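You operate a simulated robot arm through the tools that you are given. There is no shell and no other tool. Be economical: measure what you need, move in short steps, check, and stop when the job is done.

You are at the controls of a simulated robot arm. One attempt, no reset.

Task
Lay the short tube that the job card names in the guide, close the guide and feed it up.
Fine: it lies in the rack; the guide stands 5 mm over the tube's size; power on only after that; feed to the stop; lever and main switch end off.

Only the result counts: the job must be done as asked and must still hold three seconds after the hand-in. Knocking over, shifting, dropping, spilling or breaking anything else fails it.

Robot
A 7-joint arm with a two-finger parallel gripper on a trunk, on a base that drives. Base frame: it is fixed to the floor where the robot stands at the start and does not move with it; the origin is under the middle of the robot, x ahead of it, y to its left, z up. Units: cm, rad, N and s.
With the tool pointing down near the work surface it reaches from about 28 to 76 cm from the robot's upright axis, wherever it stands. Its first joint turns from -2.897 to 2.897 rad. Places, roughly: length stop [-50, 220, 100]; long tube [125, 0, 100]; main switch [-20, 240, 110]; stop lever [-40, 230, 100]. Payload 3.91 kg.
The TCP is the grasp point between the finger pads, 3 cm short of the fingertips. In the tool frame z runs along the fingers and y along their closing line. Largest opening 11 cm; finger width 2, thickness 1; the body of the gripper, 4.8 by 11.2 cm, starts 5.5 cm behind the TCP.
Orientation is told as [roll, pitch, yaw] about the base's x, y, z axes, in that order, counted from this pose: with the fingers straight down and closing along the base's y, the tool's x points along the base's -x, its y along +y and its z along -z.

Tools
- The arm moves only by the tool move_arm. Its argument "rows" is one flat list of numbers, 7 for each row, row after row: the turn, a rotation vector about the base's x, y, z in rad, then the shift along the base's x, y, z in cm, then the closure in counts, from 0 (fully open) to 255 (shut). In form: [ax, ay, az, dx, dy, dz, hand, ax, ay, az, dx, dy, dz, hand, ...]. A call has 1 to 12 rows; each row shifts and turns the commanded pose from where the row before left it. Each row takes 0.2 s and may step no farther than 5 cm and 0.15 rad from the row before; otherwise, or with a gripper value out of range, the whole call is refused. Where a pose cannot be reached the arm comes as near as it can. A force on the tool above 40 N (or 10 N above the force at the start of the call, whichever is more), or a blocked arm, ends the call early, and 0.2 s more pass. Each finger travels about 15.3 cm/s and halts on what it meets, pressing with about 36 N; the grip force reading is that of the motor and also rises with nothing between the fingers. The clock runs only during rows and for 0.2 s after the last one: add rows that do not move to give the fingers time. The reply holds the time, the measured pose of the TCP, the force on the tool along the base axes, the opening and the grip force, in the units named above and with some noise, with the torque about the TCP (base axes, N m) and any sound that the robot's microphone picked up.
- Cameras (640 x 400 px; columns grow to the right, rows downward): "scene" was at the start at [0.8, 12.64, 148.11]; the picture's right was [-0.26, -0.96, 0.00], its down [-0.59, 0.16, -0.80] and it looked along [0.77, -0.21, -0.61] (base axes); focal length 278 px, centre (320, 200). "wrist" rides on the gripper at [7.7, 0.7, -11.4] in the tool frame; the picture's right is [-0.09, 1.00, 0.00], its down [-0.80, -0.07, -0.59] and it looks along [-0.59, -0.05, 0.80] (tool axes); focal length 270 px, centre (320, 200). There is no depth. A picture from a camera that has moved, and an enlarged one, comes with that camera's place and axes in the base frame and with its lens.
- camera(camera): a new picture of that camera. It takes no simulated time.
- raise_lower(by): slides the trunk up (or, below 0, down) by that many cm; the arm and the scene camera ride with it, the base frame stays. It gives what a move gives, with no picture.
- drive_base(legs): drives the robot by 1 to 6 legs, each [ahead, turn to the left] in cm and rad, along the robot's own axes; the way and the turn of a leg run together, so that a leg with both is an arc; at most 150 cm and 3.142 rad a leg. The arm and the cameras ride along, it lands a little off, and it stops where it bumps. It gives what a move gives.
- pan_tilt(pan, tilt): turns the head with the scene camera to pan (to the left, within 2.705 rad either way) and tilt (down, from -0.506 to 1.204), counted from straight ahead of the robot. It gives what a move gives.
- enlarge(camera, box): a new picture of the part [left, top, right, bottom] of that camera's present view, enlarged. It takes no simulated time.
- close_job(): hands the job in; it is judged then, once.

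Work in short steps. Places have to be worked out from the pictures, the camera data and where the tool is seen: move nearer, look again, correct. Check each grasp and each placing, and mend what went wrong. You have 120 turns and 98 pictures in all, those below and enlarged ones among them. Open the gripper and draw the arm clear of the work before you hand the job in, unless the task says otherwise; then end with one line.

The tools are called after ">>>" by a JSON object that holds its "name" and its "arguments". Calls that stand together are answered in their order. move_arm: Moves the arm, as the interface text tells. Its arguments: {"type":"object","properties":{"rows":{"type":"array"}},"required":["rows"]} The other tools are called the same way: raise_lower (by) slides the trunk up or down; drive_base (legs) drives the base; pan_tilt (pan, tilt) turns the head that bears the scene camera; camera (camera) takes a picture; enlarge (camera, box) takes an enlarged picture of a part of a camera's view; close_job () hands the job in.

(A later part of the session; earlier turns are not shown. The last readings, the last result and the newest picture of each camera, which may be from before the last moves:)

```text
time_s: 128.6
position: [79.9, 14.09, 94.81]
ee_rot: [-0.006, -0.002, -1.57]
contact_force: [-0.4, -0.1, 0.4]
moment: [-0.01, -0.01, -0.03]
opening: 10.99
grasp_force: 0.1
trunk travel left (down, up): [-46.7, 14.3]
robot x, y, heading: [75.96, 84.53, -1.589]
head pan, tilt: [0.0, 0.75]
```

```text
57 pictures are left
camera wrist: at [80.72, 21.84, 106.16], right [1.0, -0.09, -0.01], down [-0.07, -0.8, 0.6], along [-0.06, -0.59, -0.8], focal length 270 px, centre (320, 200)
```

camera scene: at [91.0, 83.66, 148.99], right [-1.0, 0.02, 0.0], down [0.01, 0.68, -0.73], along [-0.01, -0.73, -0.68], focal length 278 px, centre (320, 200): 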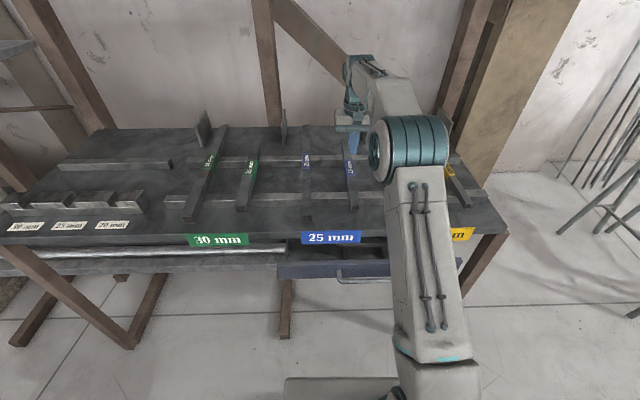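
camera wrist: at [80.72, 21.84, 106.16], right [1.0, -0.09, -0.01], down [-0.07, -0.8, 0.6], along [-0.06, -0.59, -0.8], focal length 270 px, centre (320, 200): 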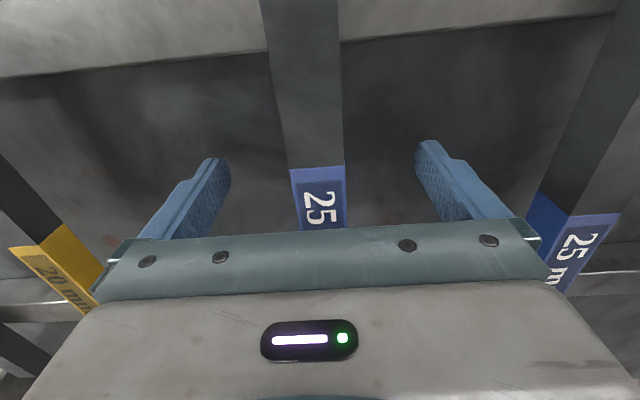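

Top of the tube at z≈95.7, TCP 94.8 — now right at mid-height. Closing and lifting slowly.

>>> {"name": "move_arm", "arguments": {"rows": [0, 0, 0, 0, 0, 0, 120, 0, 0, 0, 0, 0, 0, 255, 0, 0, 0, 0, 0, 0, 255, 0, 0, 0, 0, 0, 0, 255, 0, 0, 0, 0, 0, 0.5, 255, 0, 0, 0, 0, 0, 1, 255, 0, 0, 0, 0, 0, 1, 255, 0, 0, 0, 0, 0, 1, 255, 0, 0, 0, 0, 0, 1, 255]}}

>>> {"name": "camera", "arguments": {"camera": "wrist"}}

```text
time_s: 130.6
position: [79.87, 14.09, 99.59]
ee_rot: [-0.005, -0.002, -1.57]
contact_force: [-0.1, -0.9, -4.5]
moment: [0.1, -0.02, 0.0]
opening: 2.47
grasp_force: 35.6
trunk travel left (down, up): [-46.7, 14.3]
robot x, y, heading: [76.09, 84.81, -1.588]
head pan, tilt: [0.0, 0.75]
```

```text
56 pictures are left
camera wrist: at [80.69, 21.85, 110.89], right [1.0, -0.09, -0.01], down [-0.07, -0.8, 0.6], along [-0.06, -0.59, -0.8], focal length 270 px, centre (320, 200)
```

wrist: 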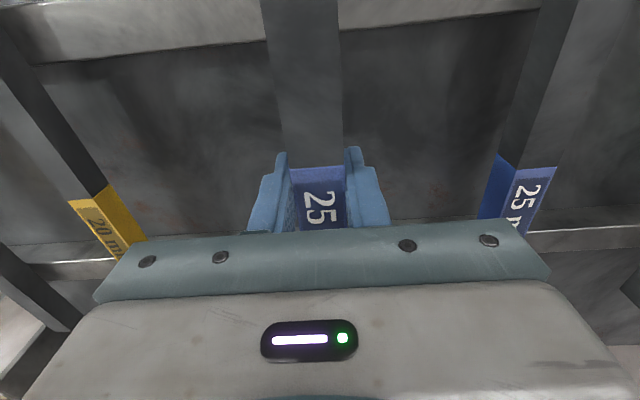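

Tube held (4.5 N, centre about 2 cm beyond the grip). I lift, retract toward the robot, and back off.

>>> {"name": "move_arm", "arguments": {"rows": [0, 0, 0, 0, 0, 2, 255, 0, 0, 0, 0, 0, 3, 255, 0, 0, 0, 0, 0, 3, 255, 0, 0, 0, -1, 4, 0, 255, 0, 0, 0, -1, 4, 0, 255, 0, 0, 0, -1, 4, 0, 255, 0, 0, 0, -1, 4, 0, 255, 0, 0, 0, 0, 2, 0, 255, 0, 0, 0, 0, 0, 0, 255]}}

>>> {"name": "drive_base", "arguments": {"legs": [[-15, 0]]}}

>>> {"name": "raise_lower", "arguments": {"by": 13.8}}

>>> {"name": "camera", "arguments": {"camera": "scene"}}

```text
time_s: 132.6
position: [75.98, 32.16, 107.26]
ee_rot: [-0.006, -0.002, -1.568]
contact_force: [0.4, -1.0, -4.2]
moment: [0.08, -0.03, 0.02]
opening: 2.49
grasp_force: 35.8
trunk travel left (down, up): [-46.7, 14.3]
robot x, y, heading: [75.48, 84.75, -1.591]
head pan, tilt: [0.0, 0.75]
```

```text
time_s: 134.0
position: [76.38, 47.03, 107.45]
ee_rot: [-0.003, -0.003, -1.566]
contact_force: [0.1, -0.1, -4.1]
moment: [0.11, -0.02, 0.01]
opening: 2.49
grasp_force: 36.4
trunk travel left (down, up): [-46.7, 14.3]
robot x, y, heading: [76.49, 99.83, -1.591]
head pan, tilt: [0.0, 0.75]
```

```text
time_s: 135.7
position: [76.41, 47.07, 121.05]
ee_rot: [-0.004, -0.002, -1.564]
contact_force: [-0.1, -0.2, -3.5]
moment: [0.13, 0.0, 0.01]
opening: 2.46
grasp_force: 36.4
trunk travel left (down, up): [-60.5, 0.5]
robot x, y, heading: [76.59, 99.3, -1.589]
head pan, tilt: [0.0, 0.75]
```

```text
55 pictures are left
camera scene: at [91.28, 98.52, 162.79], right [-1.0, 0.02, 0.0], down [0.01, 0.68, -0.73], along [-0.01, -0.73, -0.68], focal length 278 px, centre (320, 200)
```

scene: 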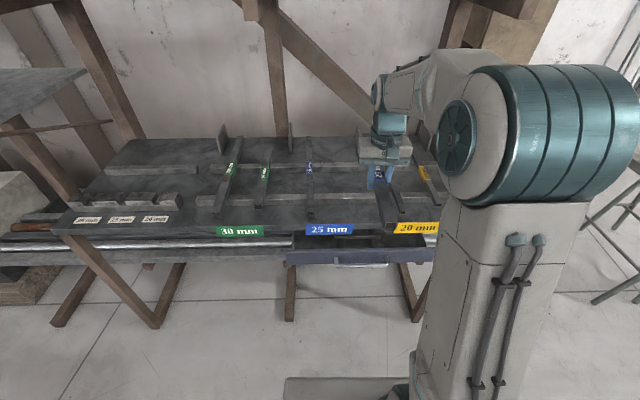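

Nothing else disturbed. I carry the tube round to the far side.

>>> {"name": "drive_base", "arguments": {"legs": [[0, -1.553], [125, 0], [120, 0], [0, -1.571], [110, 0]]}}

```text
time_s: 160.5
position: [-175.8, 256.93, 121.09]
ee_rot: [-0.006, -0.001, 1.618]
contact_force: [-0.2, -0.1, -4.5]
moment: [-0.11, -0.03, 0.02]
opening: 2.49
grasp_force: 36.1
trunk travel left (down, up): [-60.5, 0.5]
robot x, y, heading: [-173.58, 204.73, 1.596]
head pan, tilt: [0.0, 0.75]
```

>>> {"name": "drive_base", "arguments": {"legs": [[100, 0], [0, -1.596], [75, 0], [0, -1.571]]}}

>>> {"name": "pan_tilt", "arguments": {"pan": 0, "tilt": 0.8}}

>>> {"name": "camera", "arguments": {"camera": "scene"}}

```text
time_s: 177.1
position: [-99.48, 251.76, 121.19]
ee_rot: [-0.006, -0.002, -1.548]
contact_force: [-0.2, 0.1, -2.9]
moment: [0.11, -0.01, 0.01]
opening: 2.51
grasp_force: 35.9
trunk travel left (down, up): [-60.5, 0.5]
robot x, y, heading: [-100.54, 303.9, -1.569]
head pan, tilt: [0.0, 0.75]
```

```text
time_s: 177.7
position: [-99.45, 251.57, 121.04]
ee_rot: [-0.006, -0.003, -1.549]
contact_force: [0.0, -1.0, -3.1]
moment: [0.08, 0.01, 0.0]
opening: 2.49
grasp_force: 36.2
trunk travel left (down, up): [-60.5, 0.5]
robot x, y, heading: [-100.2, 304.35, -1.569]
head pan, tilt: [0.0, 0.799]
```

```text
54 pictures are left
camera scene: at [-85.39, 303.66, 162.4], right [-1.0, 0.0, 0.0], down [0.0, 0.72, -0.7], along [0.0, -0.7, -0.72], focal length 278 px, centre (320, 200)
```

scene: 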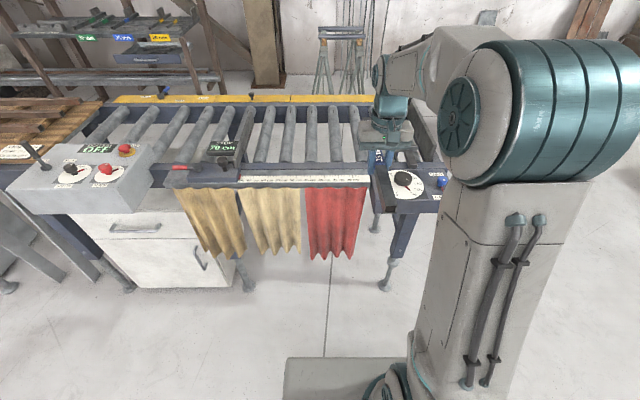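

I drive 29 cm nearer to bring the guide within reach, then look with both cameras.

>>> {"name": "drive_base", "arguments": {"legs": [[29, 0]]}}

>>> {"name": "pan_tilt", "arguments": {"pan": 0, "tilt": 0.9}}

>>> {"name": "camera", "arguments": {"camera": "scene"}}

>>> {"name": "camera", "arguments": {"camera": "wrist"}}

```text
time_s: 179.7
position: [-99.11, 222.69, 121.07]
ee_rot: [-0.004, 0.0, -1.545]
contact_force: [-0.7, -0.6, -3.5]
moment: [0.08, 0.02, 0.0]
opening: 2.47
grasp_force: 36.0
trunk travel left (down, up): [-60.5, 0.5]
robot x, y, heading: [-100.43, 275.62, -1.569]
head pan, tilt: [0.0, 0.799]
```

```text
time_s: 180.3
position: [-99.1, 222.87, 121.03]
ee_rot: [-0.005, -0.001, -1.544]
contact_force: [-0.2, 0.6, -4.0]
moment: [0.07, 0.01, -0.01]
opening: 2.49
grasp_force: 35.5
trunk travel left (down, up): [-60.5, 0.5]
robot x, y, heading: [-100.58, 275.03, -1.561]
head pan, tilt: [0.0, 0.901]
```

```text
53 pictures are left
camera scene: at [-85.3, 275.44, 161.61], right [-1.0, -0.01, 0.0], down [0.0, 0.78, -0.62], along [0.0, -0.62, -0.78], focal length 278 px, centre (320, 200)
```

scene: 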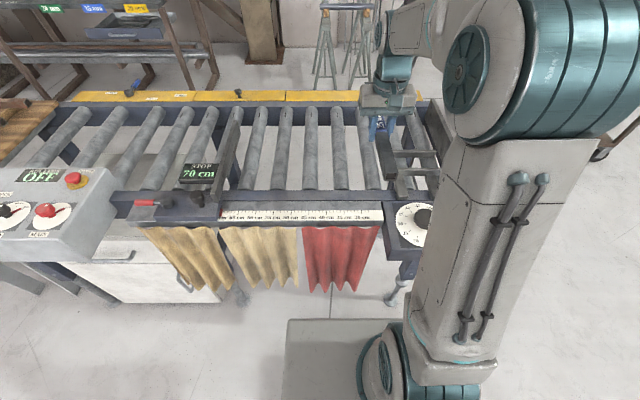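

```text
52 pictures are left
camera wrist: at [-98.47, 230.57, 132.49], right [1.0, -0.06, -0.01], down [-0.05, -0.8, 0.6], along [-0.04, -0.59, -0.8], focal length 270 px, centre (320, 200)
```

wrist: 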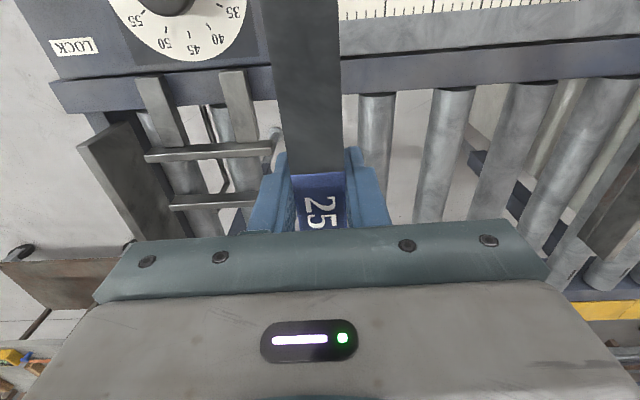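

Guide bars lie along x (x≈-122…-105.5), inner gap centred near y≈211.5, bar tops z≈102; roller gap centred at x≈-96.5. I rotate the tube to lie along x with the long part toward -x, at z 121.

>>> {"name": "move_arm", "arguments": {"rows": [0, 0, -0.145, 0.24, -1, 0, 255, 0, 0, -0.145, 0.24, -1, 0, 255, 0, 0, -0.145, 0.24, -1, 0, 255, 0, 0, -0.145, 0.24, -1, 0, 255, 0, 0, -0.145, 0.24, -1, 0, 255, 0, 0, -0.145, 0.24, -1, 0, 255, 0, 0, -0.145, 0.24, -1, 0, 255, 0, 0, -0.145, 0.24, -1, 0, 255, 0, 0, -0.145, 0.24, -1, 0, 255, 0, 0, -0.145, 0.24, -1, 0, 255, 0, 0, -0.147, 0.24, -1.3, 0, 255, 0, 0, 0, 0, 0, 0, 255]}}

>>> {"name": "camera", "arguments": {"camera": "wrist"}}

>>> {"name": "camera", "arguments": {"camera": "scene"}}

```text
time_s: 182.9
position: [-96.37, 211.48, 121.12]
ee_rot: [-0.004, -0.001, 3.14]
contact_force: [0.0, 0.3, -3.9]
moment: [-0.03, -0.1, -0.01]
opening: 2.51
grasp_force: 35.9
trunk travel left (down, up): [-60.5, 0.5]
robot x, y, heading: [-100.48, 275.66, -1.564]
head pan, tilt: [0.0, 0.901]
```

```text
51 pictures are left
camera wrist: at [-88.64, 210.77, 132.54], right [-0.09, -1.0, -0.01], down [-0.8, 0.07, 0.6], along [-0.59, 0.06, -0.8], focal length 270 px, centre (320, 200)
```

wrist: 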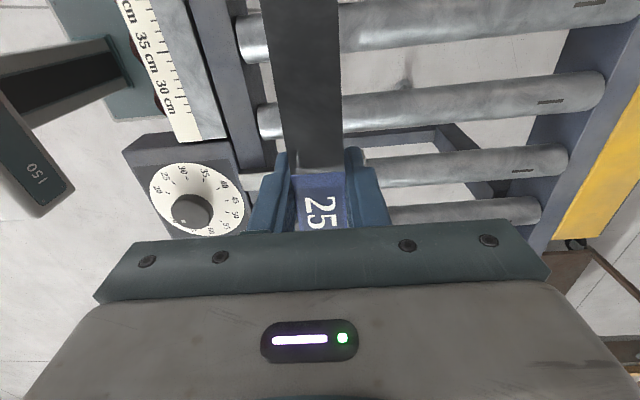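

```text
50 pictures are left
camera scene: at [-85.3, 275.46, 161.61], right [-1.0, -0.01, 0.0], down [0.0, 0.78, -0.62], along [0.0, -0.62, -0.78], focal length 278 px, centre (320, 200)
```

scene: 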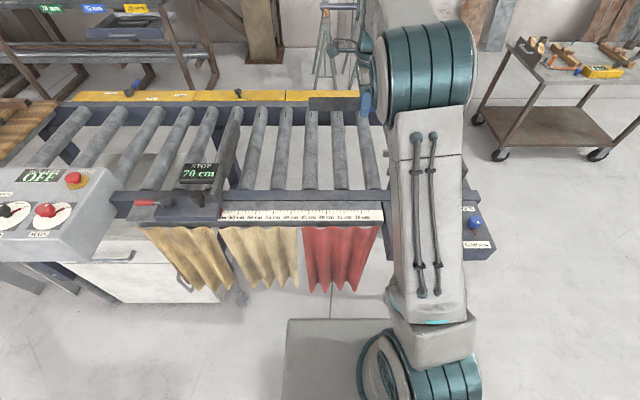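

Rollers' gap at x≈-96.3 confirmed. To fix the bars' exact y, I shift the hand over to (-112, 220) so the wrist camera sees the bars beside the tube.

>>> {"name": "move_arm", "arguments": {"rows": [0, 0, 0, -4, 2, 0, 255, 0, 0, 0, -4, 2, 0, 255, 0, 0, 0, -4, 2, 0, 255, 0, 0, 0, -4, 2.5, 0, 255, 0, 0, 0, 0, 0, 0, 255]}}

>>> {"name": "camera", "arguments": {"camera": "wrist"}}

```text
time_s: 184.2
position: [-112.64, 220.02, 120.94]
ee_rot: [-0.006, -0.001, -3.14]
contact_force: [0.9, -0.3, -3.7]
moment: [0.01, -0.11, -0.03]
opening: 2.47
grasp_force: 35.6
trunk travel left (down, up): [-60.5, 0.5]
robot x, y, heading: [-100.56, 275.24, -1.566]
head pan, tilt: [0.0, 0.901]
```

```text
49 pictures are left
camera wrist: at [-104.71, 219.32, 132.39], right [-0.09, -1.0, -0.01], down [-0.8, 0.07, 0.6], along [-0.59, 0.06, -0.8], focal length 270 px, centre (320, 200)
```

wrist: 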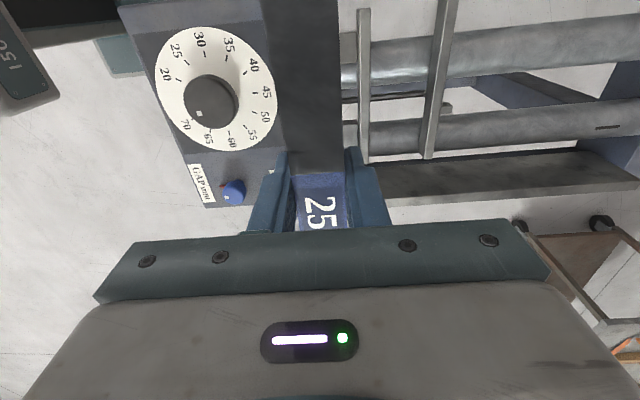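

Bars now precise: gap centre y≈211.4, x from -122 to -105.6. I move back to (-96.4, 211.4) and descend to z≈106 first.

>>> {"name": "move_arm", "arguments": {"rows": [0, 0, 0, 4, -2, 0, 255, 0, 0, 0, 4, -2, 0, 255, 0, 0, 0, 4, -2, 0, 255, 0, 0, 0, 4.2, -2.6, 0, 255, 0, 0, 0, 0, 0, -4, 255, 0, 0, 0, 0, 0, -4, 255, 0, 0, 0, 0, 0, -4, 255, 0, 0, 0, 0, 0, -3, 255, 0, 0, 0, 0, 0, 0, 255]}}

>>> {"name": "camera", "arguments": {"camera": "wrist"}}

```text
time_s: 186.2
position: [-96.35, 211.42, 105.99]
ee_rot: [-0.005, -0.002, 3.142]
contact_force: [-0.3, 0.0, -3.5]
moment: [0.02, -0.11, 0.01]
opening: 2.49
grasp_force: 35.6
trunk travel left (down, up): [-60.5, 0.5]
robot x, y, heading: [-100.19, 275.61, -1.566]
head pan, tilt: [0.0, 0.901]
```

```text
48 pictures are left
camera wrist: at [-88.58, 210.73, 117.41], right [-0.09, -1.0, -0.01], down [-0.8, 0.07, 0.6], along [-0.59, 0.06, -0.8], focal length 270 px, centre (320, 200)
```

wrist: 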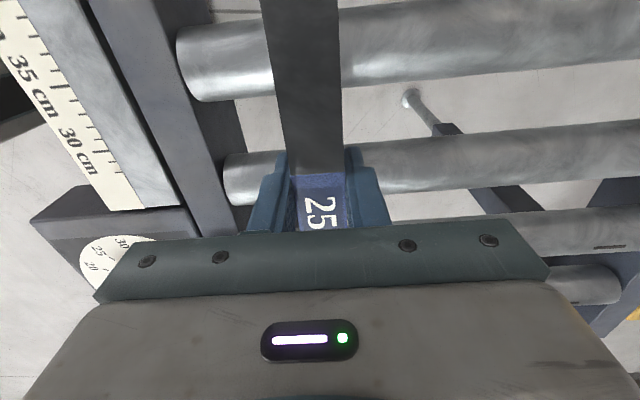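

The fingers would clip the roller at x≈-99.7; I shift +0.8 in x and lower in small steps until contact.

>>> {"name": "move_arm", "arguments": {"rows": [0, 0, 0, 0.8, 0, 0, 255, 0, 0, 0, 0, 0, -2, 255, 0, 0, 0, 0, 0, -1, 255, 0, 0, 0, 0, 0, 0, 255]}}

>>> {"name": "camera", "arguments": {"camera": "wrist"}}

```text
time_s: 187.2
position: [-95.55, 211.56, 103.11]
ee_rot: [-0.006, -0.001, 3.141]
contact_force: [-0.2, -0.1, -2.7]
moment: [-0.01, -0.12, 0.02]
opening: 2.49
grasp_force: 36.5
trunk travel left (down, up): [-60.5, 0.5]
robot x, y, heading: [-100.47, 275.33, -1.567]
head pan, tilt: [0.0, 0.901]
```

```text
47 pictures are left
camera wrist: at [-87.76, 210.77, 114.53], right [-0.09, -1.0, -0.01], down [-0.8, 0.07, 0.6], along [-0.59, 0.06, -0.8], focal length 270 px, centre (320, 200)
```

wrist: 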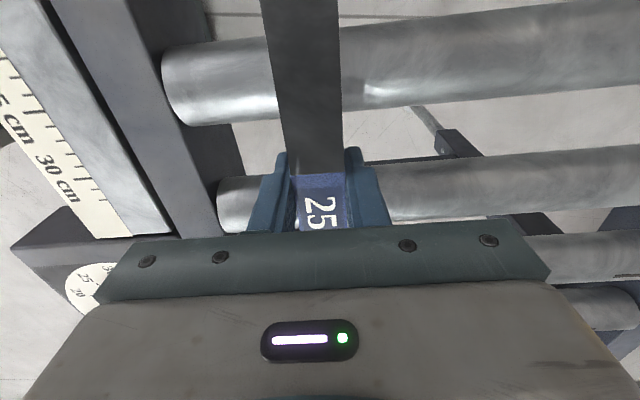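

>>> {"name": "move_arm", "arguments": {"rows": [0, 0, 0, 0, 0, -0.5, 255, 0, 0, 0, 0, 0, -0.5, 255, 0, 0, 0, 0, 0, -0.5, 255, 0, 0, 0, 0, 0, 0, 255]}}

>>> {"name": "camera", "arguments": {"camera": "wrist"}}

```text
time_s: 188.2
position: [-95.52, 211.53, 101.62]
ee_rot: [-0.007, -0.002, -3.142]
contact_force: [-1.5, 0.1, -4.2]
moment: [-0.03, -0.11, -0.01]
opening: 2.49
grasp_force: 36.2
trunk travel left (down, up): [-60.5, 0.5]
robot x, y, heading: [-100.21, 275.6, -1.565]
head pan, tilt: [0.0, 0.901]
```

```text
46 pictures are left
camera wrist: at [-87.74, 210.8, 113.0], right [-0.09, -1.0, -0.01], down [-0.8, 0.07, 0.6], along [-0.59, 0.06, -0.8], focal length 270 px, centre (320, 200)
```

wrist: 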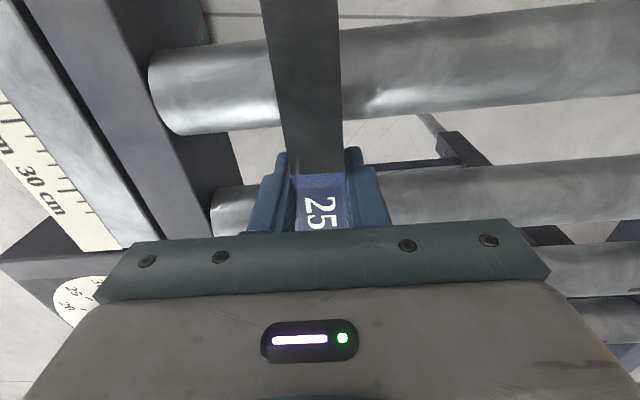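

>>> {"name": "move_arm", "arguments": {"rows": [0, 0, 0, 0, 0, -0.4, 255, 0, 0, 0, 0, 0, -0.4, 255, 0, 0, 0, 0, 0, -0.4, 255, 0, 0, 0, 0, 0, -0.3, 255, 0, 0, 0, 0, 0, 0, 255]}}

```text
time_s: 189.3
position: [-95.41, 211.47, 100.05]
ee_rot: [-0.006, -0.001, -3.142]
contact_force: [-0.3, -0.3, -3.8]
moment: [0.02, -0.13, -0.01]
opening: 2.49
grasp_force: 36.2
trunk travel left (down, up): [-60.5, 0.5]
robot x, y, heading: [-100.5, 275.56, -1.57]
head pan, tilt: [0.0, 0.901]
```

>>> {"name": "move_arm", "arguments": {"rows": [0, 0, 0, 0, 0, -0.4, 255, 0, 0, 0, 0, 0, -0.4, 255, 0, 0, 0, 0, 0, -0.4, 255, 0, 0, 0, 0, 0, -0.3, 255, 0, 0, 0, 0, 0, 0, 255]}}

>>> {"name": "camera", "arguments": {"camera": "wrist"}}

```text
time_s: 190.6
position: [-95.56, 211.64, 98.72]
ee_rot: [-0.002, 0.001, 3.142]
contact_force: [0.9, -4.2, 31.9]
moment: [-0.09, 0.01, 0.05]
opening: 2.47
grasp_force: 36.0
trunk travel left (down, up): [-60.5, 0.5]
robot x, y, heading: [-100.18, 275.38, -1.567]
head pan, tilt: [0.0, 0.901]
```

```text
45 pictures are left
camera wrist: at [-87.65, 210.88, 110.16], right [-0.09, -1.0, 0.0], down [-0.8, 0.07, 0.6], along [-0.59, 0.05, -0.8], focal length 270 px, centre (320, 200)
```

wrist: 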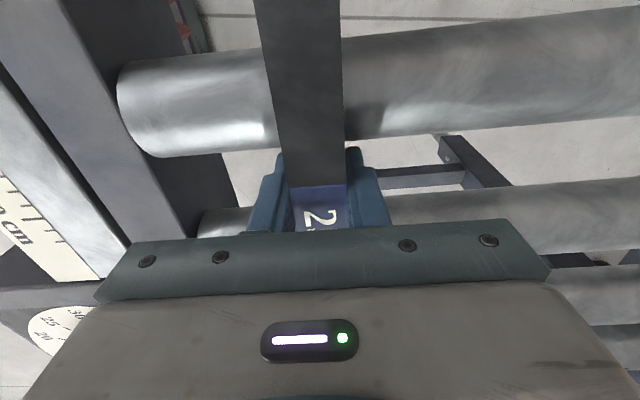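

Contact at z≈98.7: the tube rests on the rollers (roller tops ≈97.2). I relieve slightly, open partly, and lift off.

>>> {"name": "move_arm", "arguments": {"rows": [0, 0, 0, 0, 0, 0.2, 255, 0, 0, 0, 0, 0, 0, 190, 0, 0, 0, 0, 0, 0, 140, 0, 0, 0, 0, 0, 0, 140, 0, 0, 0, 0, 0, 2, 140, 0, 0, 0, 0, 0, 4, 140, 0, 0, 0, 0, 0, 4, 140, 0, 0, 0, 0, 0, 4, 140, 0, 0, 0, 0, 0, 0, 140]}}

>>> {"name": "camera", "arguments": {"camera": "wrist"}}

```text
time_s: 192.6
position: [-95.38, 211.66, 113.05]
ee_rot: [-0.007, -0.001, -3.14]
contact_force: [0.1, 0.7, 0.3]
moment: [-0.02, 0.02, -0.01]
opening: 4.98
grasp_force: 0.1
trunk travel left (down, up): [-60.5, 0.5]
robot x, y, heading: [-100.29, 275.37, -1.564]
head pan, tilt: [0.0, 0.901]
```

```text
44 pictures are left
camera wrist: at [-87.57, 210.83, 124.37], right [-0.09, -1.0, -0.01], down [-0.8, 0.07, 0.6], along [-0.59, 0.06, -0.8], focal length 270 px, centre (320, 200)
```

wrist: 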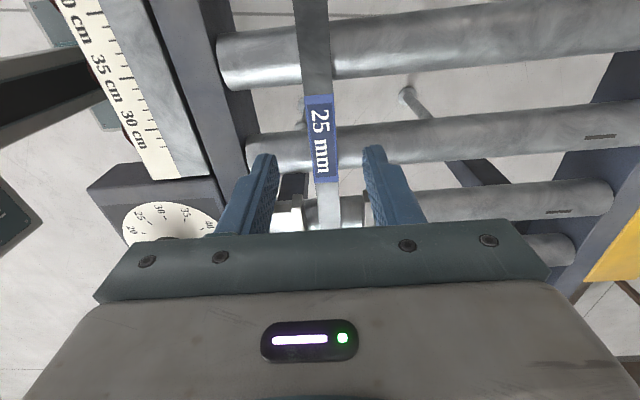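

The tube lies on the rollers. I move up and over to (-111, 224) to view bars, tube and dial together.

>>> {"name": "move_arm", "arguments": {"rows": [0, 0, 0, 0, 0, 4, 140, 0, 0, 0, 0, 0, 4, 140, 0, 0, 0, -4, 2.5, 0, 140, 0, 0, 0, -4, 3, 0, 140, 0, 0, 0, -4, 3, 0, 140, 0, 0, 0, -4, 3, 0, 140, 0, 0, 0, 0, 0, 0, 140]}}

>>> {"name": "camera", "arguments": {"camera": "wrist"}}

```text
time_s: 194.2
position: [-111.63, 222.96, 120.74]
ee_rot: [-0.005, -0.001, -3.14]
contact_force: [-0.1, 0.3, -0.7]
moment: [-0.01, 0.06, 0.0]
opening: 4.93
grasp_force: 0.0
trunk travel left (down, up): [-60.5, 0.5]
robot x, y, heading: [-100.25, 275.24, -1.562]
head pan, tilt: [0.0, 0.901]
```

```text
43 pictures are left
camera wrist: at [-103.89, 222.19, 132.15], right [-0.09, -1.0, -0.01], down [-0.8, 0.07, 0.6], along [-0.59, 0.06, -0.8], focal length 270 px, centre (320, 200)
```

wrist: 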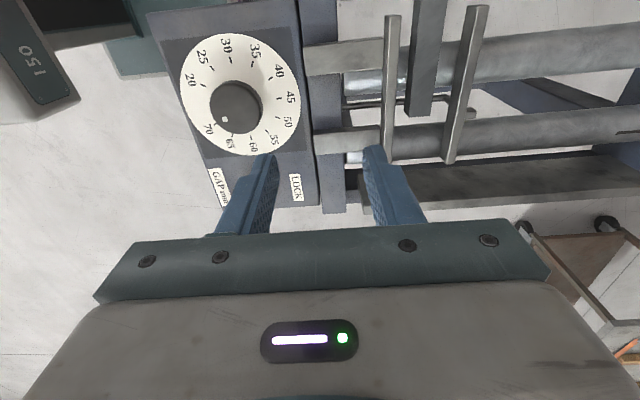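

The tube lies between the bars, end at x≈-116. Dial axis ≈(-112.4, 233.0). I open and hover over the knob.

>>> {"name": "move_arm", "arguments": {"rows": [0, 0, 0, -0.3, 4, 0, 0, 0, 0, 0, -0.3, 4, 0, 0, 0, 0, 0, -0.2, 2, 0, 0, 0, 0, 0, 0, 0, -4, 0, 0, 0, 0, 0, 0, -4, 0, 0, 0, 0, 0, 0, -3, 0, 0, 0, 0, 0, 0, 0, 0]}}

>>> {"name": "camera", "arguments": {"camera": "wrist"}}

```text
time_s: 195.8
position: [-112.59, 232.88, 109.78]
ee_rot: [-0.006, -0.001, -3.14]
contact_force: [-0.2, -0.3, 0.3]
moment: [-0.01, -0.05, 0.04]
opening: 11.0
grasp_force: 0.1
trunk travel left (down, up): [-60.5, 0.5]
robot x, y, heading: [-100.36, 275.3, -1.567]
head pan, tilt: [0.0, 0.901]
```

```text
42 pictures are left
camera wrist: at [-104.72, 232.21, 121.1], right [-0.09, -1.0, -0.01], down [-0.8, 0.07, 0.6], along [-0.59, 0.06, -0.8], focal length 270 px, centre (320, 200)
```

wrist: 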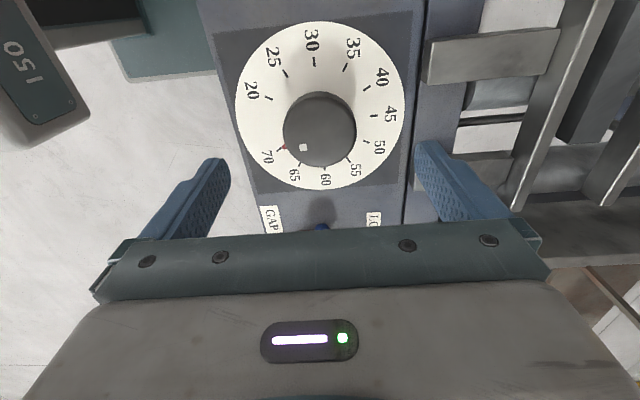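

Centre confirmed (-112.4, 233.0). I descend around the knob and close.

>>> {"name": "move_arm", "arguments": {"rows": [0, 0, 0, 0.2, 0.1, -3, 0, 0, 0, 0, 0, 0, -3, 0, 0, 0, 0, 0, 0, -1.5, 0, 0, 0, 0, 0, 0, -0.8, 0, 0, 0, 0, 0, 0, 0, 0]}}

>>> {"name": "camera", "arguments": {"camera": "wrist"}}

```text
time_s: 196.9
position: [-112.13, 232.99, 101.51]
ee_rot: [-0.005, -0.002, -3.142]
contact_force: [0.1, 0.0, 0.6]
moment: [0.02, 0.0, -0.02]
opening: 10.98
grasp_force: 0.1
trunk travel left (down, up): [-60.5, 0.5]
robot x, y, heading: [-100.41, 275.48, -1.564]
head pan, tilt: [0.0, 0.901]
```

```text
41 pictures are left
camera wrist: at [-104.44, 232.29, 112.83], right [-0.09, -1.0, -0.01], down [-0.8, 0.07, 0.6], along [-0.59, 0.06, -0.8], focal length 270 px, centre (320, 200)
```

wrist: 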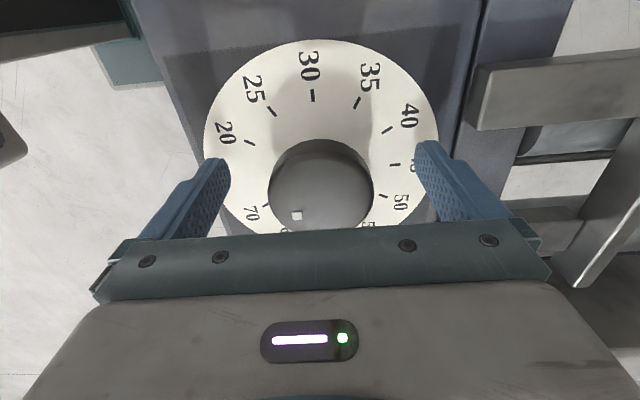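

>>> {"name": "move_arm", "arguments": {"rows": [0, 0, 0, -0.25, 0, -0.3, 0, 0, 0, 0, 0, 0, 0, 90, 0, 0, 0, 0, 0, 0, 160, 0, 0, 0, 0, 0, 0, 200, 0, 0, 0, 0, 0, 0, 200]}}

>>> {"name": "camera", "arguments": {"camera": "wrist"}}

```text
time_s: 198.2
position: [-112.38, 233.08, 101.19]
ee_rot: [-0.006, -0.002, 3.142]
contact_force: [0.6, 4.6, -1.5]
moment: [0.29, -0.04, -0.01]
opening: 5.93
grasp_force: 44.8
trunk travel left (down, up): [-60.5, 0.5]
robot x, y, heading: [-100.22, 275.07, -1.567]
head pan, tilt: [0.0, 0.901]
```

```text
40 pictures are left
camera wrist: at [-104.64, 232.34, 112.51], right [-0.09, -1.0, -0.01], down [-0.8, 0.07, 0.6], along [-0.59, 0.06, -0.8], focal length 270 px, centre (320, 200)
```

wrist: 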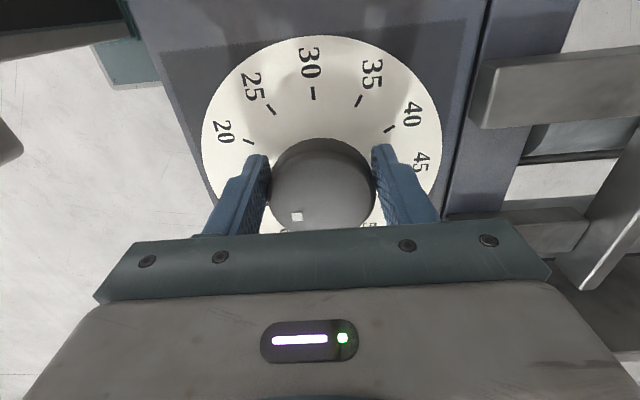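

Knob gripped (5.9 cm). I turn it counter-clockwise in a first stroke of about 100°.

>>> {"name": "move_arm", "arguments": {"rows": [0, 0, 0.08, 0, 0, 0, 200, 0, 0, 0.145, 0, 0, 0, 200, 0, 0, 0.145, 0, 0, 0, 200, 0, 0, 0.145, 0, 0, 0, 200, 0, 0, 0.145, 0, 0, 0, 200, 0, 0, 0.145, 0, 0, 0, 200, 0, 0, 0.145, 0, 0, 0, 200, 0, 0, 0.145, 0, 0, 0, 200, 0, 0, 0.145, 0, 0, 0, 200, 0, 0, 0.145, 0, 0, 0, 200, 0, 0, 0.145, 0, 0, 0, 200, 0, 0, 0, 0, 0, 0, 200]}}

>>> {"name": "camera", "arguments": {"camera": "wrist"}}

```text
time_s: 199.3
position: [-112.71, 233.67, 101.11]
ee_rot: [-0.014, 0.006, -2.532]
contact_force: [-7.2, 7.8, 3.9]
moment: [0.72, 1.12, -0.11]
opening: 5.94
grasp_force: 45.2
trunk travel left (down, up): [-60.5, 0.5]
robot x, y, heading: [-100.13, 275.26, -1.571]
head pan, tilt: [0.0, 0.901]
stopped in row 5: the force on the tool passed its limit (the readings are from after the stop); the commanded pose is now the measured one
```

```text
39 pictures are left
camera wrist: at [-105.78, 237.34, 112.56], right [0.5, -0.87, -0.01], down [-0.69, -0.41, 0.59], along [-0.52, -0.28, -0.81], focal length 270 px, centre (320, 200)
```

wrist: 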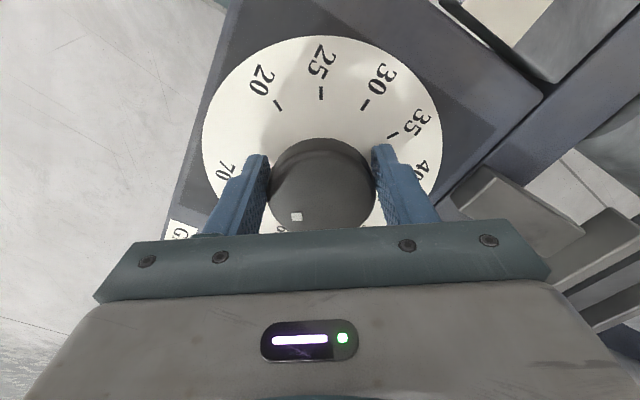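

The knob follows (about 35° so far) but my axis was off: it is near (-113.4, 233.1). I open, lift, recentre, turn the hand back, and regrip.

>>> {"name": "move_arm", "arguments": {"rows": [0, 0, 0, 0, 0, 0, 70, 0, 0, 0, 0, 0, 0, 70, 0, 0, 0, -0.35, -0.29, 2, 70, 0, 0, -0.145, -0.35, -0.29, 2, 70, 0, 0, -0.145, 0, 0, 0, 70, 0, 0, -0.145, 0, 0, 0, 70, 0, 0, -0.145, 0, 0, 0, 70, 0, 0, -0.145, 0, 0, 0, 70, 0, 0, -0.145, 0, 0, 0, 70, 0, 0, 0, 0, 0, -2, 70, 0, 0, 0, 0, 0, -2, 70, 0, 0, 0, 0, 0, 0, 70]}}

>>> {"name": "move_arm", "arguments": {"rows": [0, 0, 0, 0, 0, 0, 140, 0, 0, 0, 0, 0, 0, 190, 0, 0, 0, 0, 0, 0, 190, 0, 0, 0.08, 0, 0, 0, 190, 0, 0, 0.14, 0, 0, 0, 190, 0, 0, 0.14, 0, 0, 0, 190, 0, 0, 0.14, 0, 0, 0, 190, 0, 0, 0, 0, 0, 0, 190]}}

>>> {"name": "camera", "arguments": {"camera": "wrist"}}

```text
time_s: 201.9
position: [-113.25, 232.89, 101.02]
ee_rot: [-0.012, 0.006, 2.885]
contact_force: [0.4, 0.1, -0.1]
moment: [-0.01, -0.03, 0.0]
opening: 8.0
grasp_force: 0.0
trunk travel left (down, up): [-60.5, 0.5]
robot x, y, heading: [-100.09, 275.48, -1.57]
head pan, tilt: [0.0, 0.901]
```

```text
time_s: 203.7
position: [-113.13, 233.24, 101.1]
ee_rot: [-0.012, 0.004, -2.898]
contact_force: [-0.7, 17.8, -11.7]
moment: [0.39, 0.55, -0.04]
opening: 5.92
grasp_force: 44.6
trunk travel left (down, up): [-60.5, 0.5]
robot x, y, heading: [-100.53, 275.41, -1.568]
head pan, tilt: [0.0, 0.901]
```

```text
38 pictures are left
camera wrist: at [-105.5, 234.16, 112.51], right [0.15, -0.99, -0.01], down [-0.8, -0.13, 0.59], along [-0.59, -0.08, -0.81], focal length 270 px, centre (320, 200)
```

wrist: 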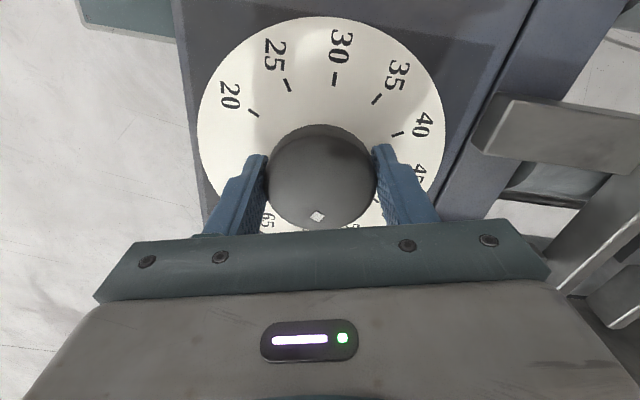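

The knob turns along. I ease the sideways force with a small shift and continue turning.

>>> {"name": "move_arm", "arguments": {"rows": [0, 0, 0, -0.2, 0.3, 0.2, 190, 0, 0, 0, 0, 0, 0, 190, 0, 0, 0.12, 0, 0, 0, 190, 0, 0, 0.12, 0, 0, 0, 190, 0, 0, 0.12, 0, 0, 0, 190, 0, 0, 0, 0, 0, 0, 190]}}

```text
time_s: 205.1
position: [-113.29, 233.14, 101.25]
ee_rot: [-0.014, 0.008, -2.536]
contact_force: [7.2, 10.6, -29.7]
moment: [0.61, -0.55, 0.02]
opening: 5.94
grasp_force: 45.4
trunk travel left (down, up): [-60.5, 0.5]
robot x, y, heading: [-99.98, 275.41, -1.566]
head pan, tilt: [0.0, 0.901]
```

>>> {"name": "move_arm", "arguments": {"rows": [0, 0, 0, 0.1, 0.15, -0.4, 190, 0, 0, 0.12, 0, 0, 0, 190, 0, 0, 0.12, 0, 0, 0, 190, 0, 0, 0.12, 0, 0, 0, 190, 0, 0, 0, 0, 0, 0, 190]}}

```text
time_s: 206.3
position: [-113.31, 233.28, 101.19]
ee_rot: [-0.011, -0.004, -2.178]
contact_force: [-1.9, 1.1, 34.7]
moment: [-0.05, 0.13, 0.02]
opening: 5.92
grasp_force: 44.6
trunk travel left (down, up): [-60.5, 0.5]
robot x, y, heading: [-100.13, 275.57, -1.568]
head pan, tilt: [0.0, 0.901]
```

>>> {"name": "move_arm", "arguments": {"rows": [0, 0, 0, 0, 0, 0.22, 190, 0, 0, 0.14, 0, 0, 0, 190, 0, 0, 0.14, 0, 0, 0, 190, 0, 0, 0.14, 0, 0, 0, 190, 0, 0, 0.14, 0, 0, 0, 190, 0, 0, 0.14, 0, 0, 0, 190, 0, 0, 0.14, 0, 0, 0, 190, 0, 0, 0.14, 0, 0, 0, 190, 0, 0, 0, 0, 0, 0, 190]}}

>>> {"name": "camera", "arguments": {"camera": "wrist"}}

```text
time_s: 208.3
position: [-113.48, 233.44, 101.21]
ee_rot: [-0.012, 0.002, -1.196]
contact_force: [-25.6, -4.0, 20.4]
moment: [0.54, 1.13, -0.08]
opening: 5.91
grasp_force: 45.1
trunk travel left (down, up): [-60.5, 0.5]
robot x, y, heading: [-100.1, 275.75, -1.572]
head pan, tilt: [0.0, 0.901]
```

```text
37 pictures are left
camera wrist: at [-115.47, 240.76, 112.55], right [0.96, 0.28, -0.01], down [0.23, -0.77, 0.59], along [0.16, -0.57, -0.8], focal length 270 px, centre (320, 200)
```

wrist: 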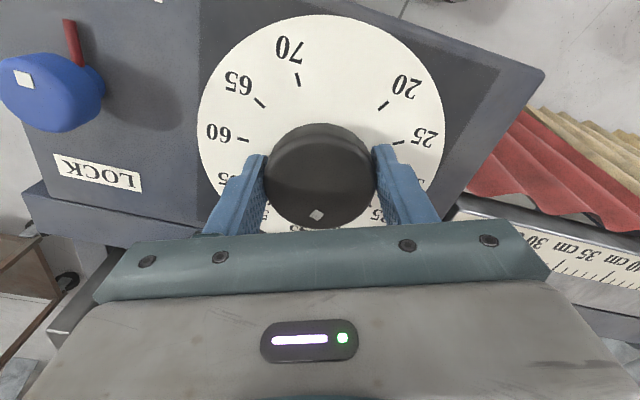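

Dial now around 43. I relieve the side force and turn further by about 0.7 rad.

>>> {"name": "move_arm", "arguments": {"rows": [0, 0, 0, -0.3, 0, 0.12, 190, 0, 0, 0.14, 0, 0, 0, 190, 0, 0, 0.14, 0, 0, 0, 190, 0, 0, 0.14, 0, 0, 0, 190, 0, 0, 0.14, 0, 0, 0, 190, 0, 0, 0.14, 0, 0, 0, 190, 0, 0, 0, 0, 0, 0, 190]}}

```text
time_s: 209.9
position: [-113.61, 233.21, 101.12]
ee_rot: [-0.009, 0.004, -0.494]
contact_force: [-9.0, -7.0, -13.5]
moment: [0.17, 0.27, -0.03]
opening: 5.91
grasp_force: 44.7
trunk travel left (down, up): [-60.5, 0.5]
robot x, y, heading: [-100.13, 275.32, -1.565]
head pan, tilt: [0.0, 0.901]
```

>>> {"name": "move_arm", "arguments": {"rows": [0, 0, 0, -0.15, -0.1, -0.1, 190, 0, 0, 0.13, 0, 0, 0, 190, 0, 0, 0.13, 0, 0, 0, 190, 0, 0, 0.13, 0, 0, 0, 190, 0, 0, 0.13, 0, 0, 0, 190, 0, 0, 0.08, 0, 0, 0, 190, 0, 0, 0, 0, 0, 0, 190]}}

>>> {"name": "camera", "arguments": {"camera": "wrist"}}

```text
time_s: 211.5
position: [-113.68, 233.21, 101.2]
ee_rot: [-0.014, 0.005, 0.105]
contact_force: [2.4, -7.9, 11.9]
moment: [0.03, -0.67, -0.04]
opening: 5.89
grasp_force: 45.3
trunk travel left (down, up): [-60.5, 0.5]
robot x, y, heading: [-100.32, 275.83, -1.568]
head pan, tilt: [0.0, 0.901]
```

```text
36 pictures are left
camera wrist: at [-121.28, 233.16, 112.57], right [-0.02, 1.0, -0.01], down [0.81, 0.02, 0.59], along [0.59, 0.0, -0.81], focal length 270 px, centre (320, 200)
```

wrist: 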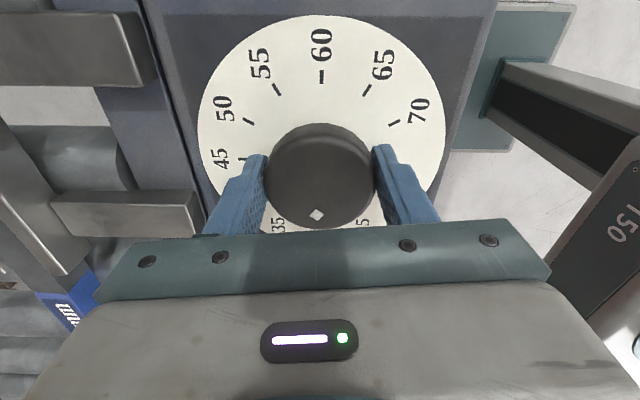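

About 235° turned. I release and lift to read the dial.

>>> {"name": "move_arm", "arguments": {"rows": [0, 0, 0, 0, 0, 0, 120, 0, 0, 0, 0, 0, 0, 60, 0, 0, 0, 0, 0, 0, 60, 0, 0, 0, 0, 0, 3, 60, 0, 0, 0, -3, 0, 3, 60, 0, 0, 0, -4, 0, 3, 60, 0, 0, 0, -4, 0, 2, 60, 0, 0, 0, 0, 0, 0, 60]}}

>>> {"name": "enlarge", "arguments": {"camera": "wrist", "box": [160, 0, 480, 200]}}

```text
time_s: 213.3
position: [-124.48, 233.21, 112.16]
ee_rot: [-0.011, 0.004, 0.099]
contact_force: [-0.5, -0.2, -1.1]
moment: [0.01, -0.01, 0.01]
opening: 8.42
grasp_force: 0.0
trunk travel left (down, up): [-60.5, 0.5]
robot x, y, heading: [-100.22, 275.04, -1.57]
head pan, tilt: [0.0, 0.901]
```

```text
2.00 times, centred on (320, 100) of wrist
camera zoom: at [-132.2, 233.27, 123.54], right [-0.01, 1.0, -0.01], down [0.81, 0.02, 0.59], along [0.59, 0.0, -0.81], focal length 541 px, centre (320, 400)
```

zoom: 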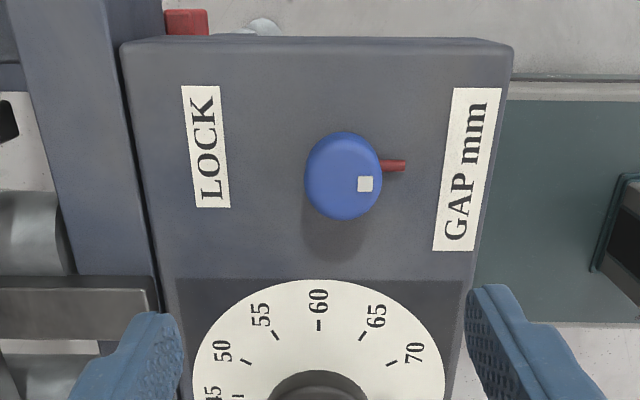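

The view has +x downward; I shift the hand +x to see the whole dial.

>>> {"name": "move_arm", "arguments": {"rows": [0, 0, 0, 4.5, 0, 2, 60, 0, 0, 0, 4.5, 0, 2, 60, 0, 0, 0, 4.5, 0, 0, 60, 0, 0, 0, 4.5, 0, 0, 60, 0, 0, 0, 2, 0, 0, 60, 0, 0, 0, 0, 0, 0, 60]}}

>>> {"name": "enlarge", "arguments": {"camera": "wrist", "box": [160, 0, 480, 200]}}

```text
time_s: 214.7
position: [-104.71, 233.21, 116.21]
ee_rot: [-0.013, 0.005, 0.101]
contact_force: [-0.4, 0.3, -0.5]
moment: [0.01, -0.01, -0.01]
opening: 8.42
grasp_force: 0.0
trunk travel left (down, up): [-60.5, 0.5]
robot x, y, heading: [-100.08, 275.52, -1.57]
head pan, tilt: [0.0, 0.901]
```

```text
2.00 times, centred on (320, 100) of wrist
camera zoom: at [-112.32, 233.2, 127.64], right [-0.01, 1.0, -0.01], down [0.81, 0.02, 0.59], along [0.59, 0.0, -0.81], focal length 541 px, centre (320, 400)
```

zoom: 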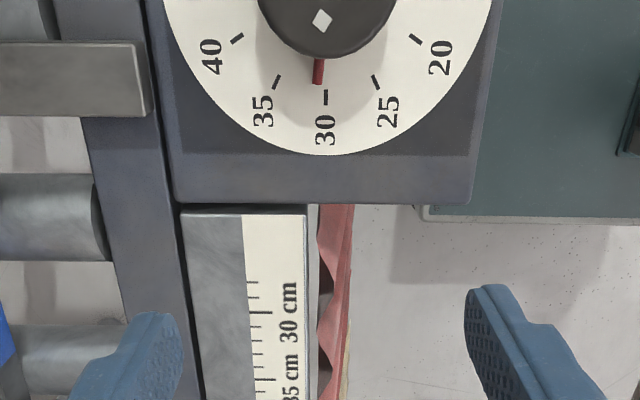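

Pointer stands about 7° short of 30 (≈31). I regrip the knob and add about 0.12 rad.

>>> {"name": "move_arm", "arguments": {"rows": [0, 0, 0, -4.5, 0, 0, 60, 0, 0, 0, -4.4, 0, 0, 60, 0, 0, 0, 0, 0, -4, 60, 0, 0, 0, 0, 0, -4, 60, 0, 0, 0, 0, 0, -4, 60, 0, 0, 0, 0, 0, -3, 60, 0, 0, 0, 0, 0, 0, 60, 0, 0, 0, 0, 0, 0, 140, 0, 0, 0, 0, 0, 0, 190, 0, 0, 0, 0, 0, 0, 190]}}

>>> {"name": "move_arm", "arguments": {"rows": [0, 0, 0.06, 0, 0, 0, 190, 0, 0, 0.065, 0, 0, 0, 190, 0, 0, 0, 0, 0, 0, 190, 0, 0, 0, 0, 0, 0, 190]}}

```text
time_s: 216.9
position: [-113.55, 233.12, 101.17]
ee_rot: [-0.013, 0.006, 0.102]
contact_force: [0.5, -5.7, -3.3]
moment: [-0.92, 0.3, -0.05]
opening: 5.92
grasp_force: 44.9
trunk travel left (down, up): [-60.5, 0.5]
robot x, y, heading: [-100.31, 275.36, -1.574]
head pan, tilt: [0.0, 0.901]
```

```text
time_s: 217.9
position: [-113.55, 233.04, 101.12]
ee_rot: [-0.01, 0.003, 0.225]
contact_force: [2.7, -6.7, -4.9]
moment: [-0.48, -0.01, -0.04]
opening: 5.9
grasp_force: 45.2
trunk travel left (down, up): [-60.5, 0.5]
robot x, y, heading: [-100.38, 275.55, -1.57]
head pan, tilt: [0.0, 0.901]
```

>>> {"name": "move_arm", "arguments": {"rows": [0, 0, 0, 0, 0, 0, 120, 0, 0, 0, 0, 0, 0, 60, 0, 0, 0, 0, 0, 0, 60, 0, 0, 0, 0, 0, 4, 60, 0, 0, 0, 0, 0, 4, 60, 0, 0, -0.12, 0, 0, 4, 60, 0, 0, -0.1, 0, 0, 3, 60, 0, 0, 0, 4.5, 0, 0, 60, 0, 0, 0, 4.5, 0, 0, 60, 0, 0, 0, 0, 0, 0, 60]}}

>>> {"name": "camera", "arguments": {"camera": "wrist"}}

>>> {"name": "enlarge", "arguments": {"camera": "wrist", "box": [220, 0, 420, 125]}}

```text
time_s: 220.1
position: [-104.54, 233.22, 116.18]
ee_rot: [-0.013, 0.004, 0.005]
contact_force: [0.1, -0.3, 0.4]
moment: [-0.02, -0.02, 0.01]
opening: 8.42
grasp_force: 0.0
trunk travel left (down, up): [-60.5, 0.5]
robot x, y, heading: [-100.23, 275.25, -1.57]
head pan, tilt: [0.0, 0.901]
```

```text
33 pictures are left
camera wrist: at [-112.05, 234.03, 127.55], right [0.08, 1.0, -0.01], down [0.8, -0.06, 0.59], along [0.59, -0.06, -0.81], focal length 270 px, centre (320, 200)
```

wrist: 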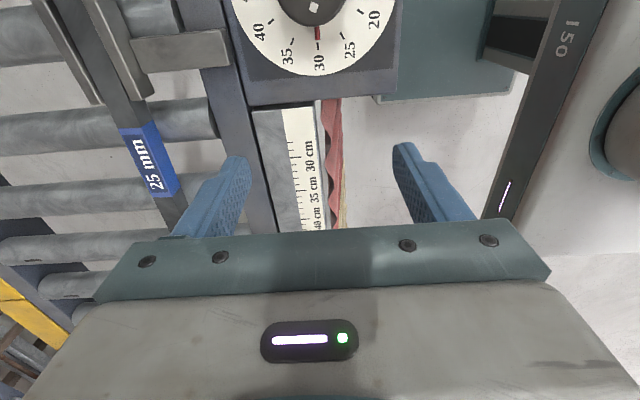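

```text
3.20 times, centred on (320, 62) of wrist
camera zoom: at [-112.05, 234.03, 127.55], right [0.08, 1.0, -0.01], down [0.8, -0.06, 0.59], along [0.59, -0.06, -0.81], focal length 865 px, centre (320, 640)
```

zoom: 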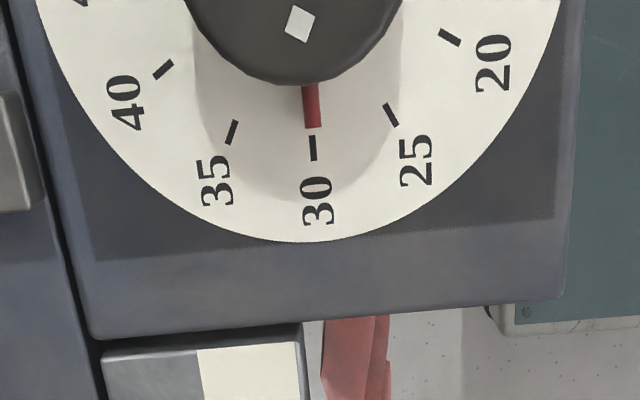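

Dial is exactly on 30 with the tube inside. Now I raise the hand, turn it back to neutral and drive over to the control box.

>>> {"name": "move_arm", "arguments": {"rows": [0, 0, -0.145, 0, 0, 4, 60, 0, 0, -0.145, 0, 0, 4, 60, 0, 0, -0.145, 1, 0, 2, 60, 0, 0, -0.145, 1, 0, 0, 60, 0, 0, -0.145, 1, 0, 0, 60, 0, 0, -0.145, 1, 0, 0, 60, 0, 0, -0.145, 0, 0, 0, 60, 0, 0, -0.145, 0, 0, 0, 60, 0, 0, -0.145, 0, 0, 0, 60, 0, 0, -0.145, 0, 0, 0, 60, 0, 0, -0.13, 0, 0, 0, 60]}}

>>> {"name": "drive_base", "arguments": {"legs": [[-17, 0], [0, 1.571], [86, 0], [0, -1.571]]}}

>>> {"name": "pan_tilt", "arguments": {"pan": 0, "tilt": 0.9}}

>>> {"name": "camera", "arguments": {"camera": "scene"}}

>>> {"name": "camera", "arguments": {"camera": "wrist"}}

```text
time_s: 222.5
position: [-100.57, 233.16, 126.15]
ee_rot: [-0.013, 0.003, -1.576]
contact_force: [0.0, -0.2, -0.2]
moment: [0.02, 0.0, 0.0]
opening: 8.39
grasp_force: 0.1
trunk travel left (down, up): [-60.5, 0.5]
robot x, y, heading: [-100.29, 275.24, -1.573]
head pan, tilt: [0.0, 0.901]
```

```text
time_s: 235.8
position: [-15.28, 250.01, 126.19]
ee_rot: [-0.013, 0.003, -1.587]
contact_force: [-0.4, 0.0, 0.4]
moment: [-0.01, 0.01, -0.02]
opening: 8.41
grasp_force: 0.0
trunk travel left (down, up): [-60.5, 0.5]
robot x, y, heading: [-14.48, 292.13, -1.583]
head pan, tilt: [0.0, 0.901]
```

```text
time_s: 236.4
position: [-15.4, 249.89, 126.08]
ee_rot: [-0.013, 0.004, -1.588]
contact_force: [0.2, -0.3, -0.3]
moment: [-0.01, 0.0, 0.03]
opening: 8.43
grasp_force: 0.1
trunk travel left (down, up): [-60.5, 0.5]
robot x, y, heading: [-14.37, 292.24, -1.581]
head pan, tilt: [0.0, 0.901]
```

```text
31 pictures are left
camera scene: at [0.58, 292.07, 161.6], right [-1.0, 0.01, 0.0], down [0.01, 0.78, -0.62], along [-0.01, -0.62, -0.78], focal length 278 px, centre (320, 200)
```

scene: 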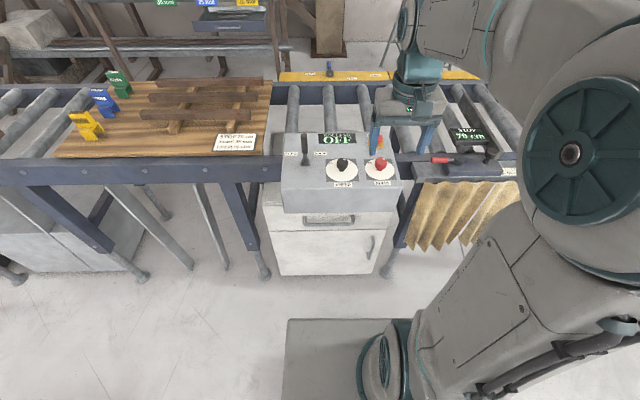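

```text
30 pictures are left
camera wrist: at [-14.25, 257.59, 137.52], right [0.99, -0.11, -0.01], down [-0.08, -0.8, 0.59], along [-0.07, -0.59, -0.81], focal length 270 px, centre (320, 200)
```

wrist: 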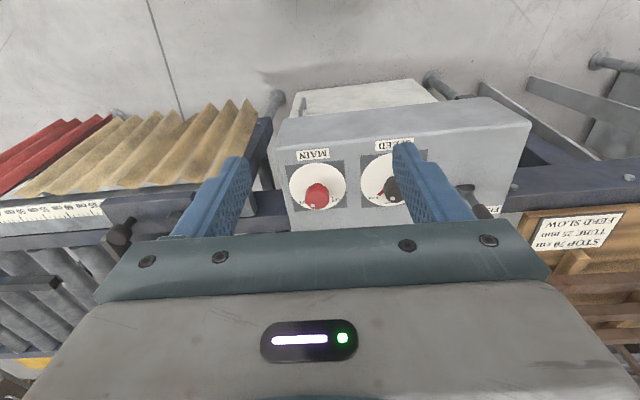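

I move forward over MAIN to read its ON mark.

>>> {"name": "move_arm", "arguments": {"rows": [0, 0, 0, 0, -4, -2, 60, 0, 0, 0, 0, -4, -2, 60, 0, 0, 0, 0, -3, -2, 60, 0, 0, 0, 0, 0, 0, 60]}}

>>> {"name": "enlarge", "arguments": {"camera": "wrist", "box": [220, 50, 500, 225]}}

```text
time_s: 237.4
position: [-15.35, 238.91, 120.12]
ee_rot: [-0.011, 0.004, -1.588]
contact_force: [-0.2, 0.6, -0.8]
moment: [0.04, 0.01, 0.0]
opening: 8.4
grasp_force: 0.1
trunk travel left (down, up): [-60.5, 0.5]
robot x, y, heading: [-14.38, 292.33, -1.583]
head pan, tilt: [0.0, 0.901]
```

```text
2.29 times, centred on (360, 138) of wrist
camera zoom: at [-14.29, 246.58, 131.59], right [0.99, -0.1, -0.01], down [-0.08, -0.8, 0.59], along [-0.07, -0.59, -0.81], focal length 618 px, centre (229, 343)
```

zoom: 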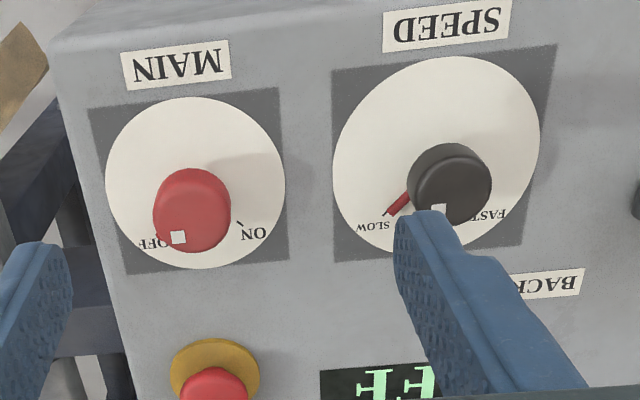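

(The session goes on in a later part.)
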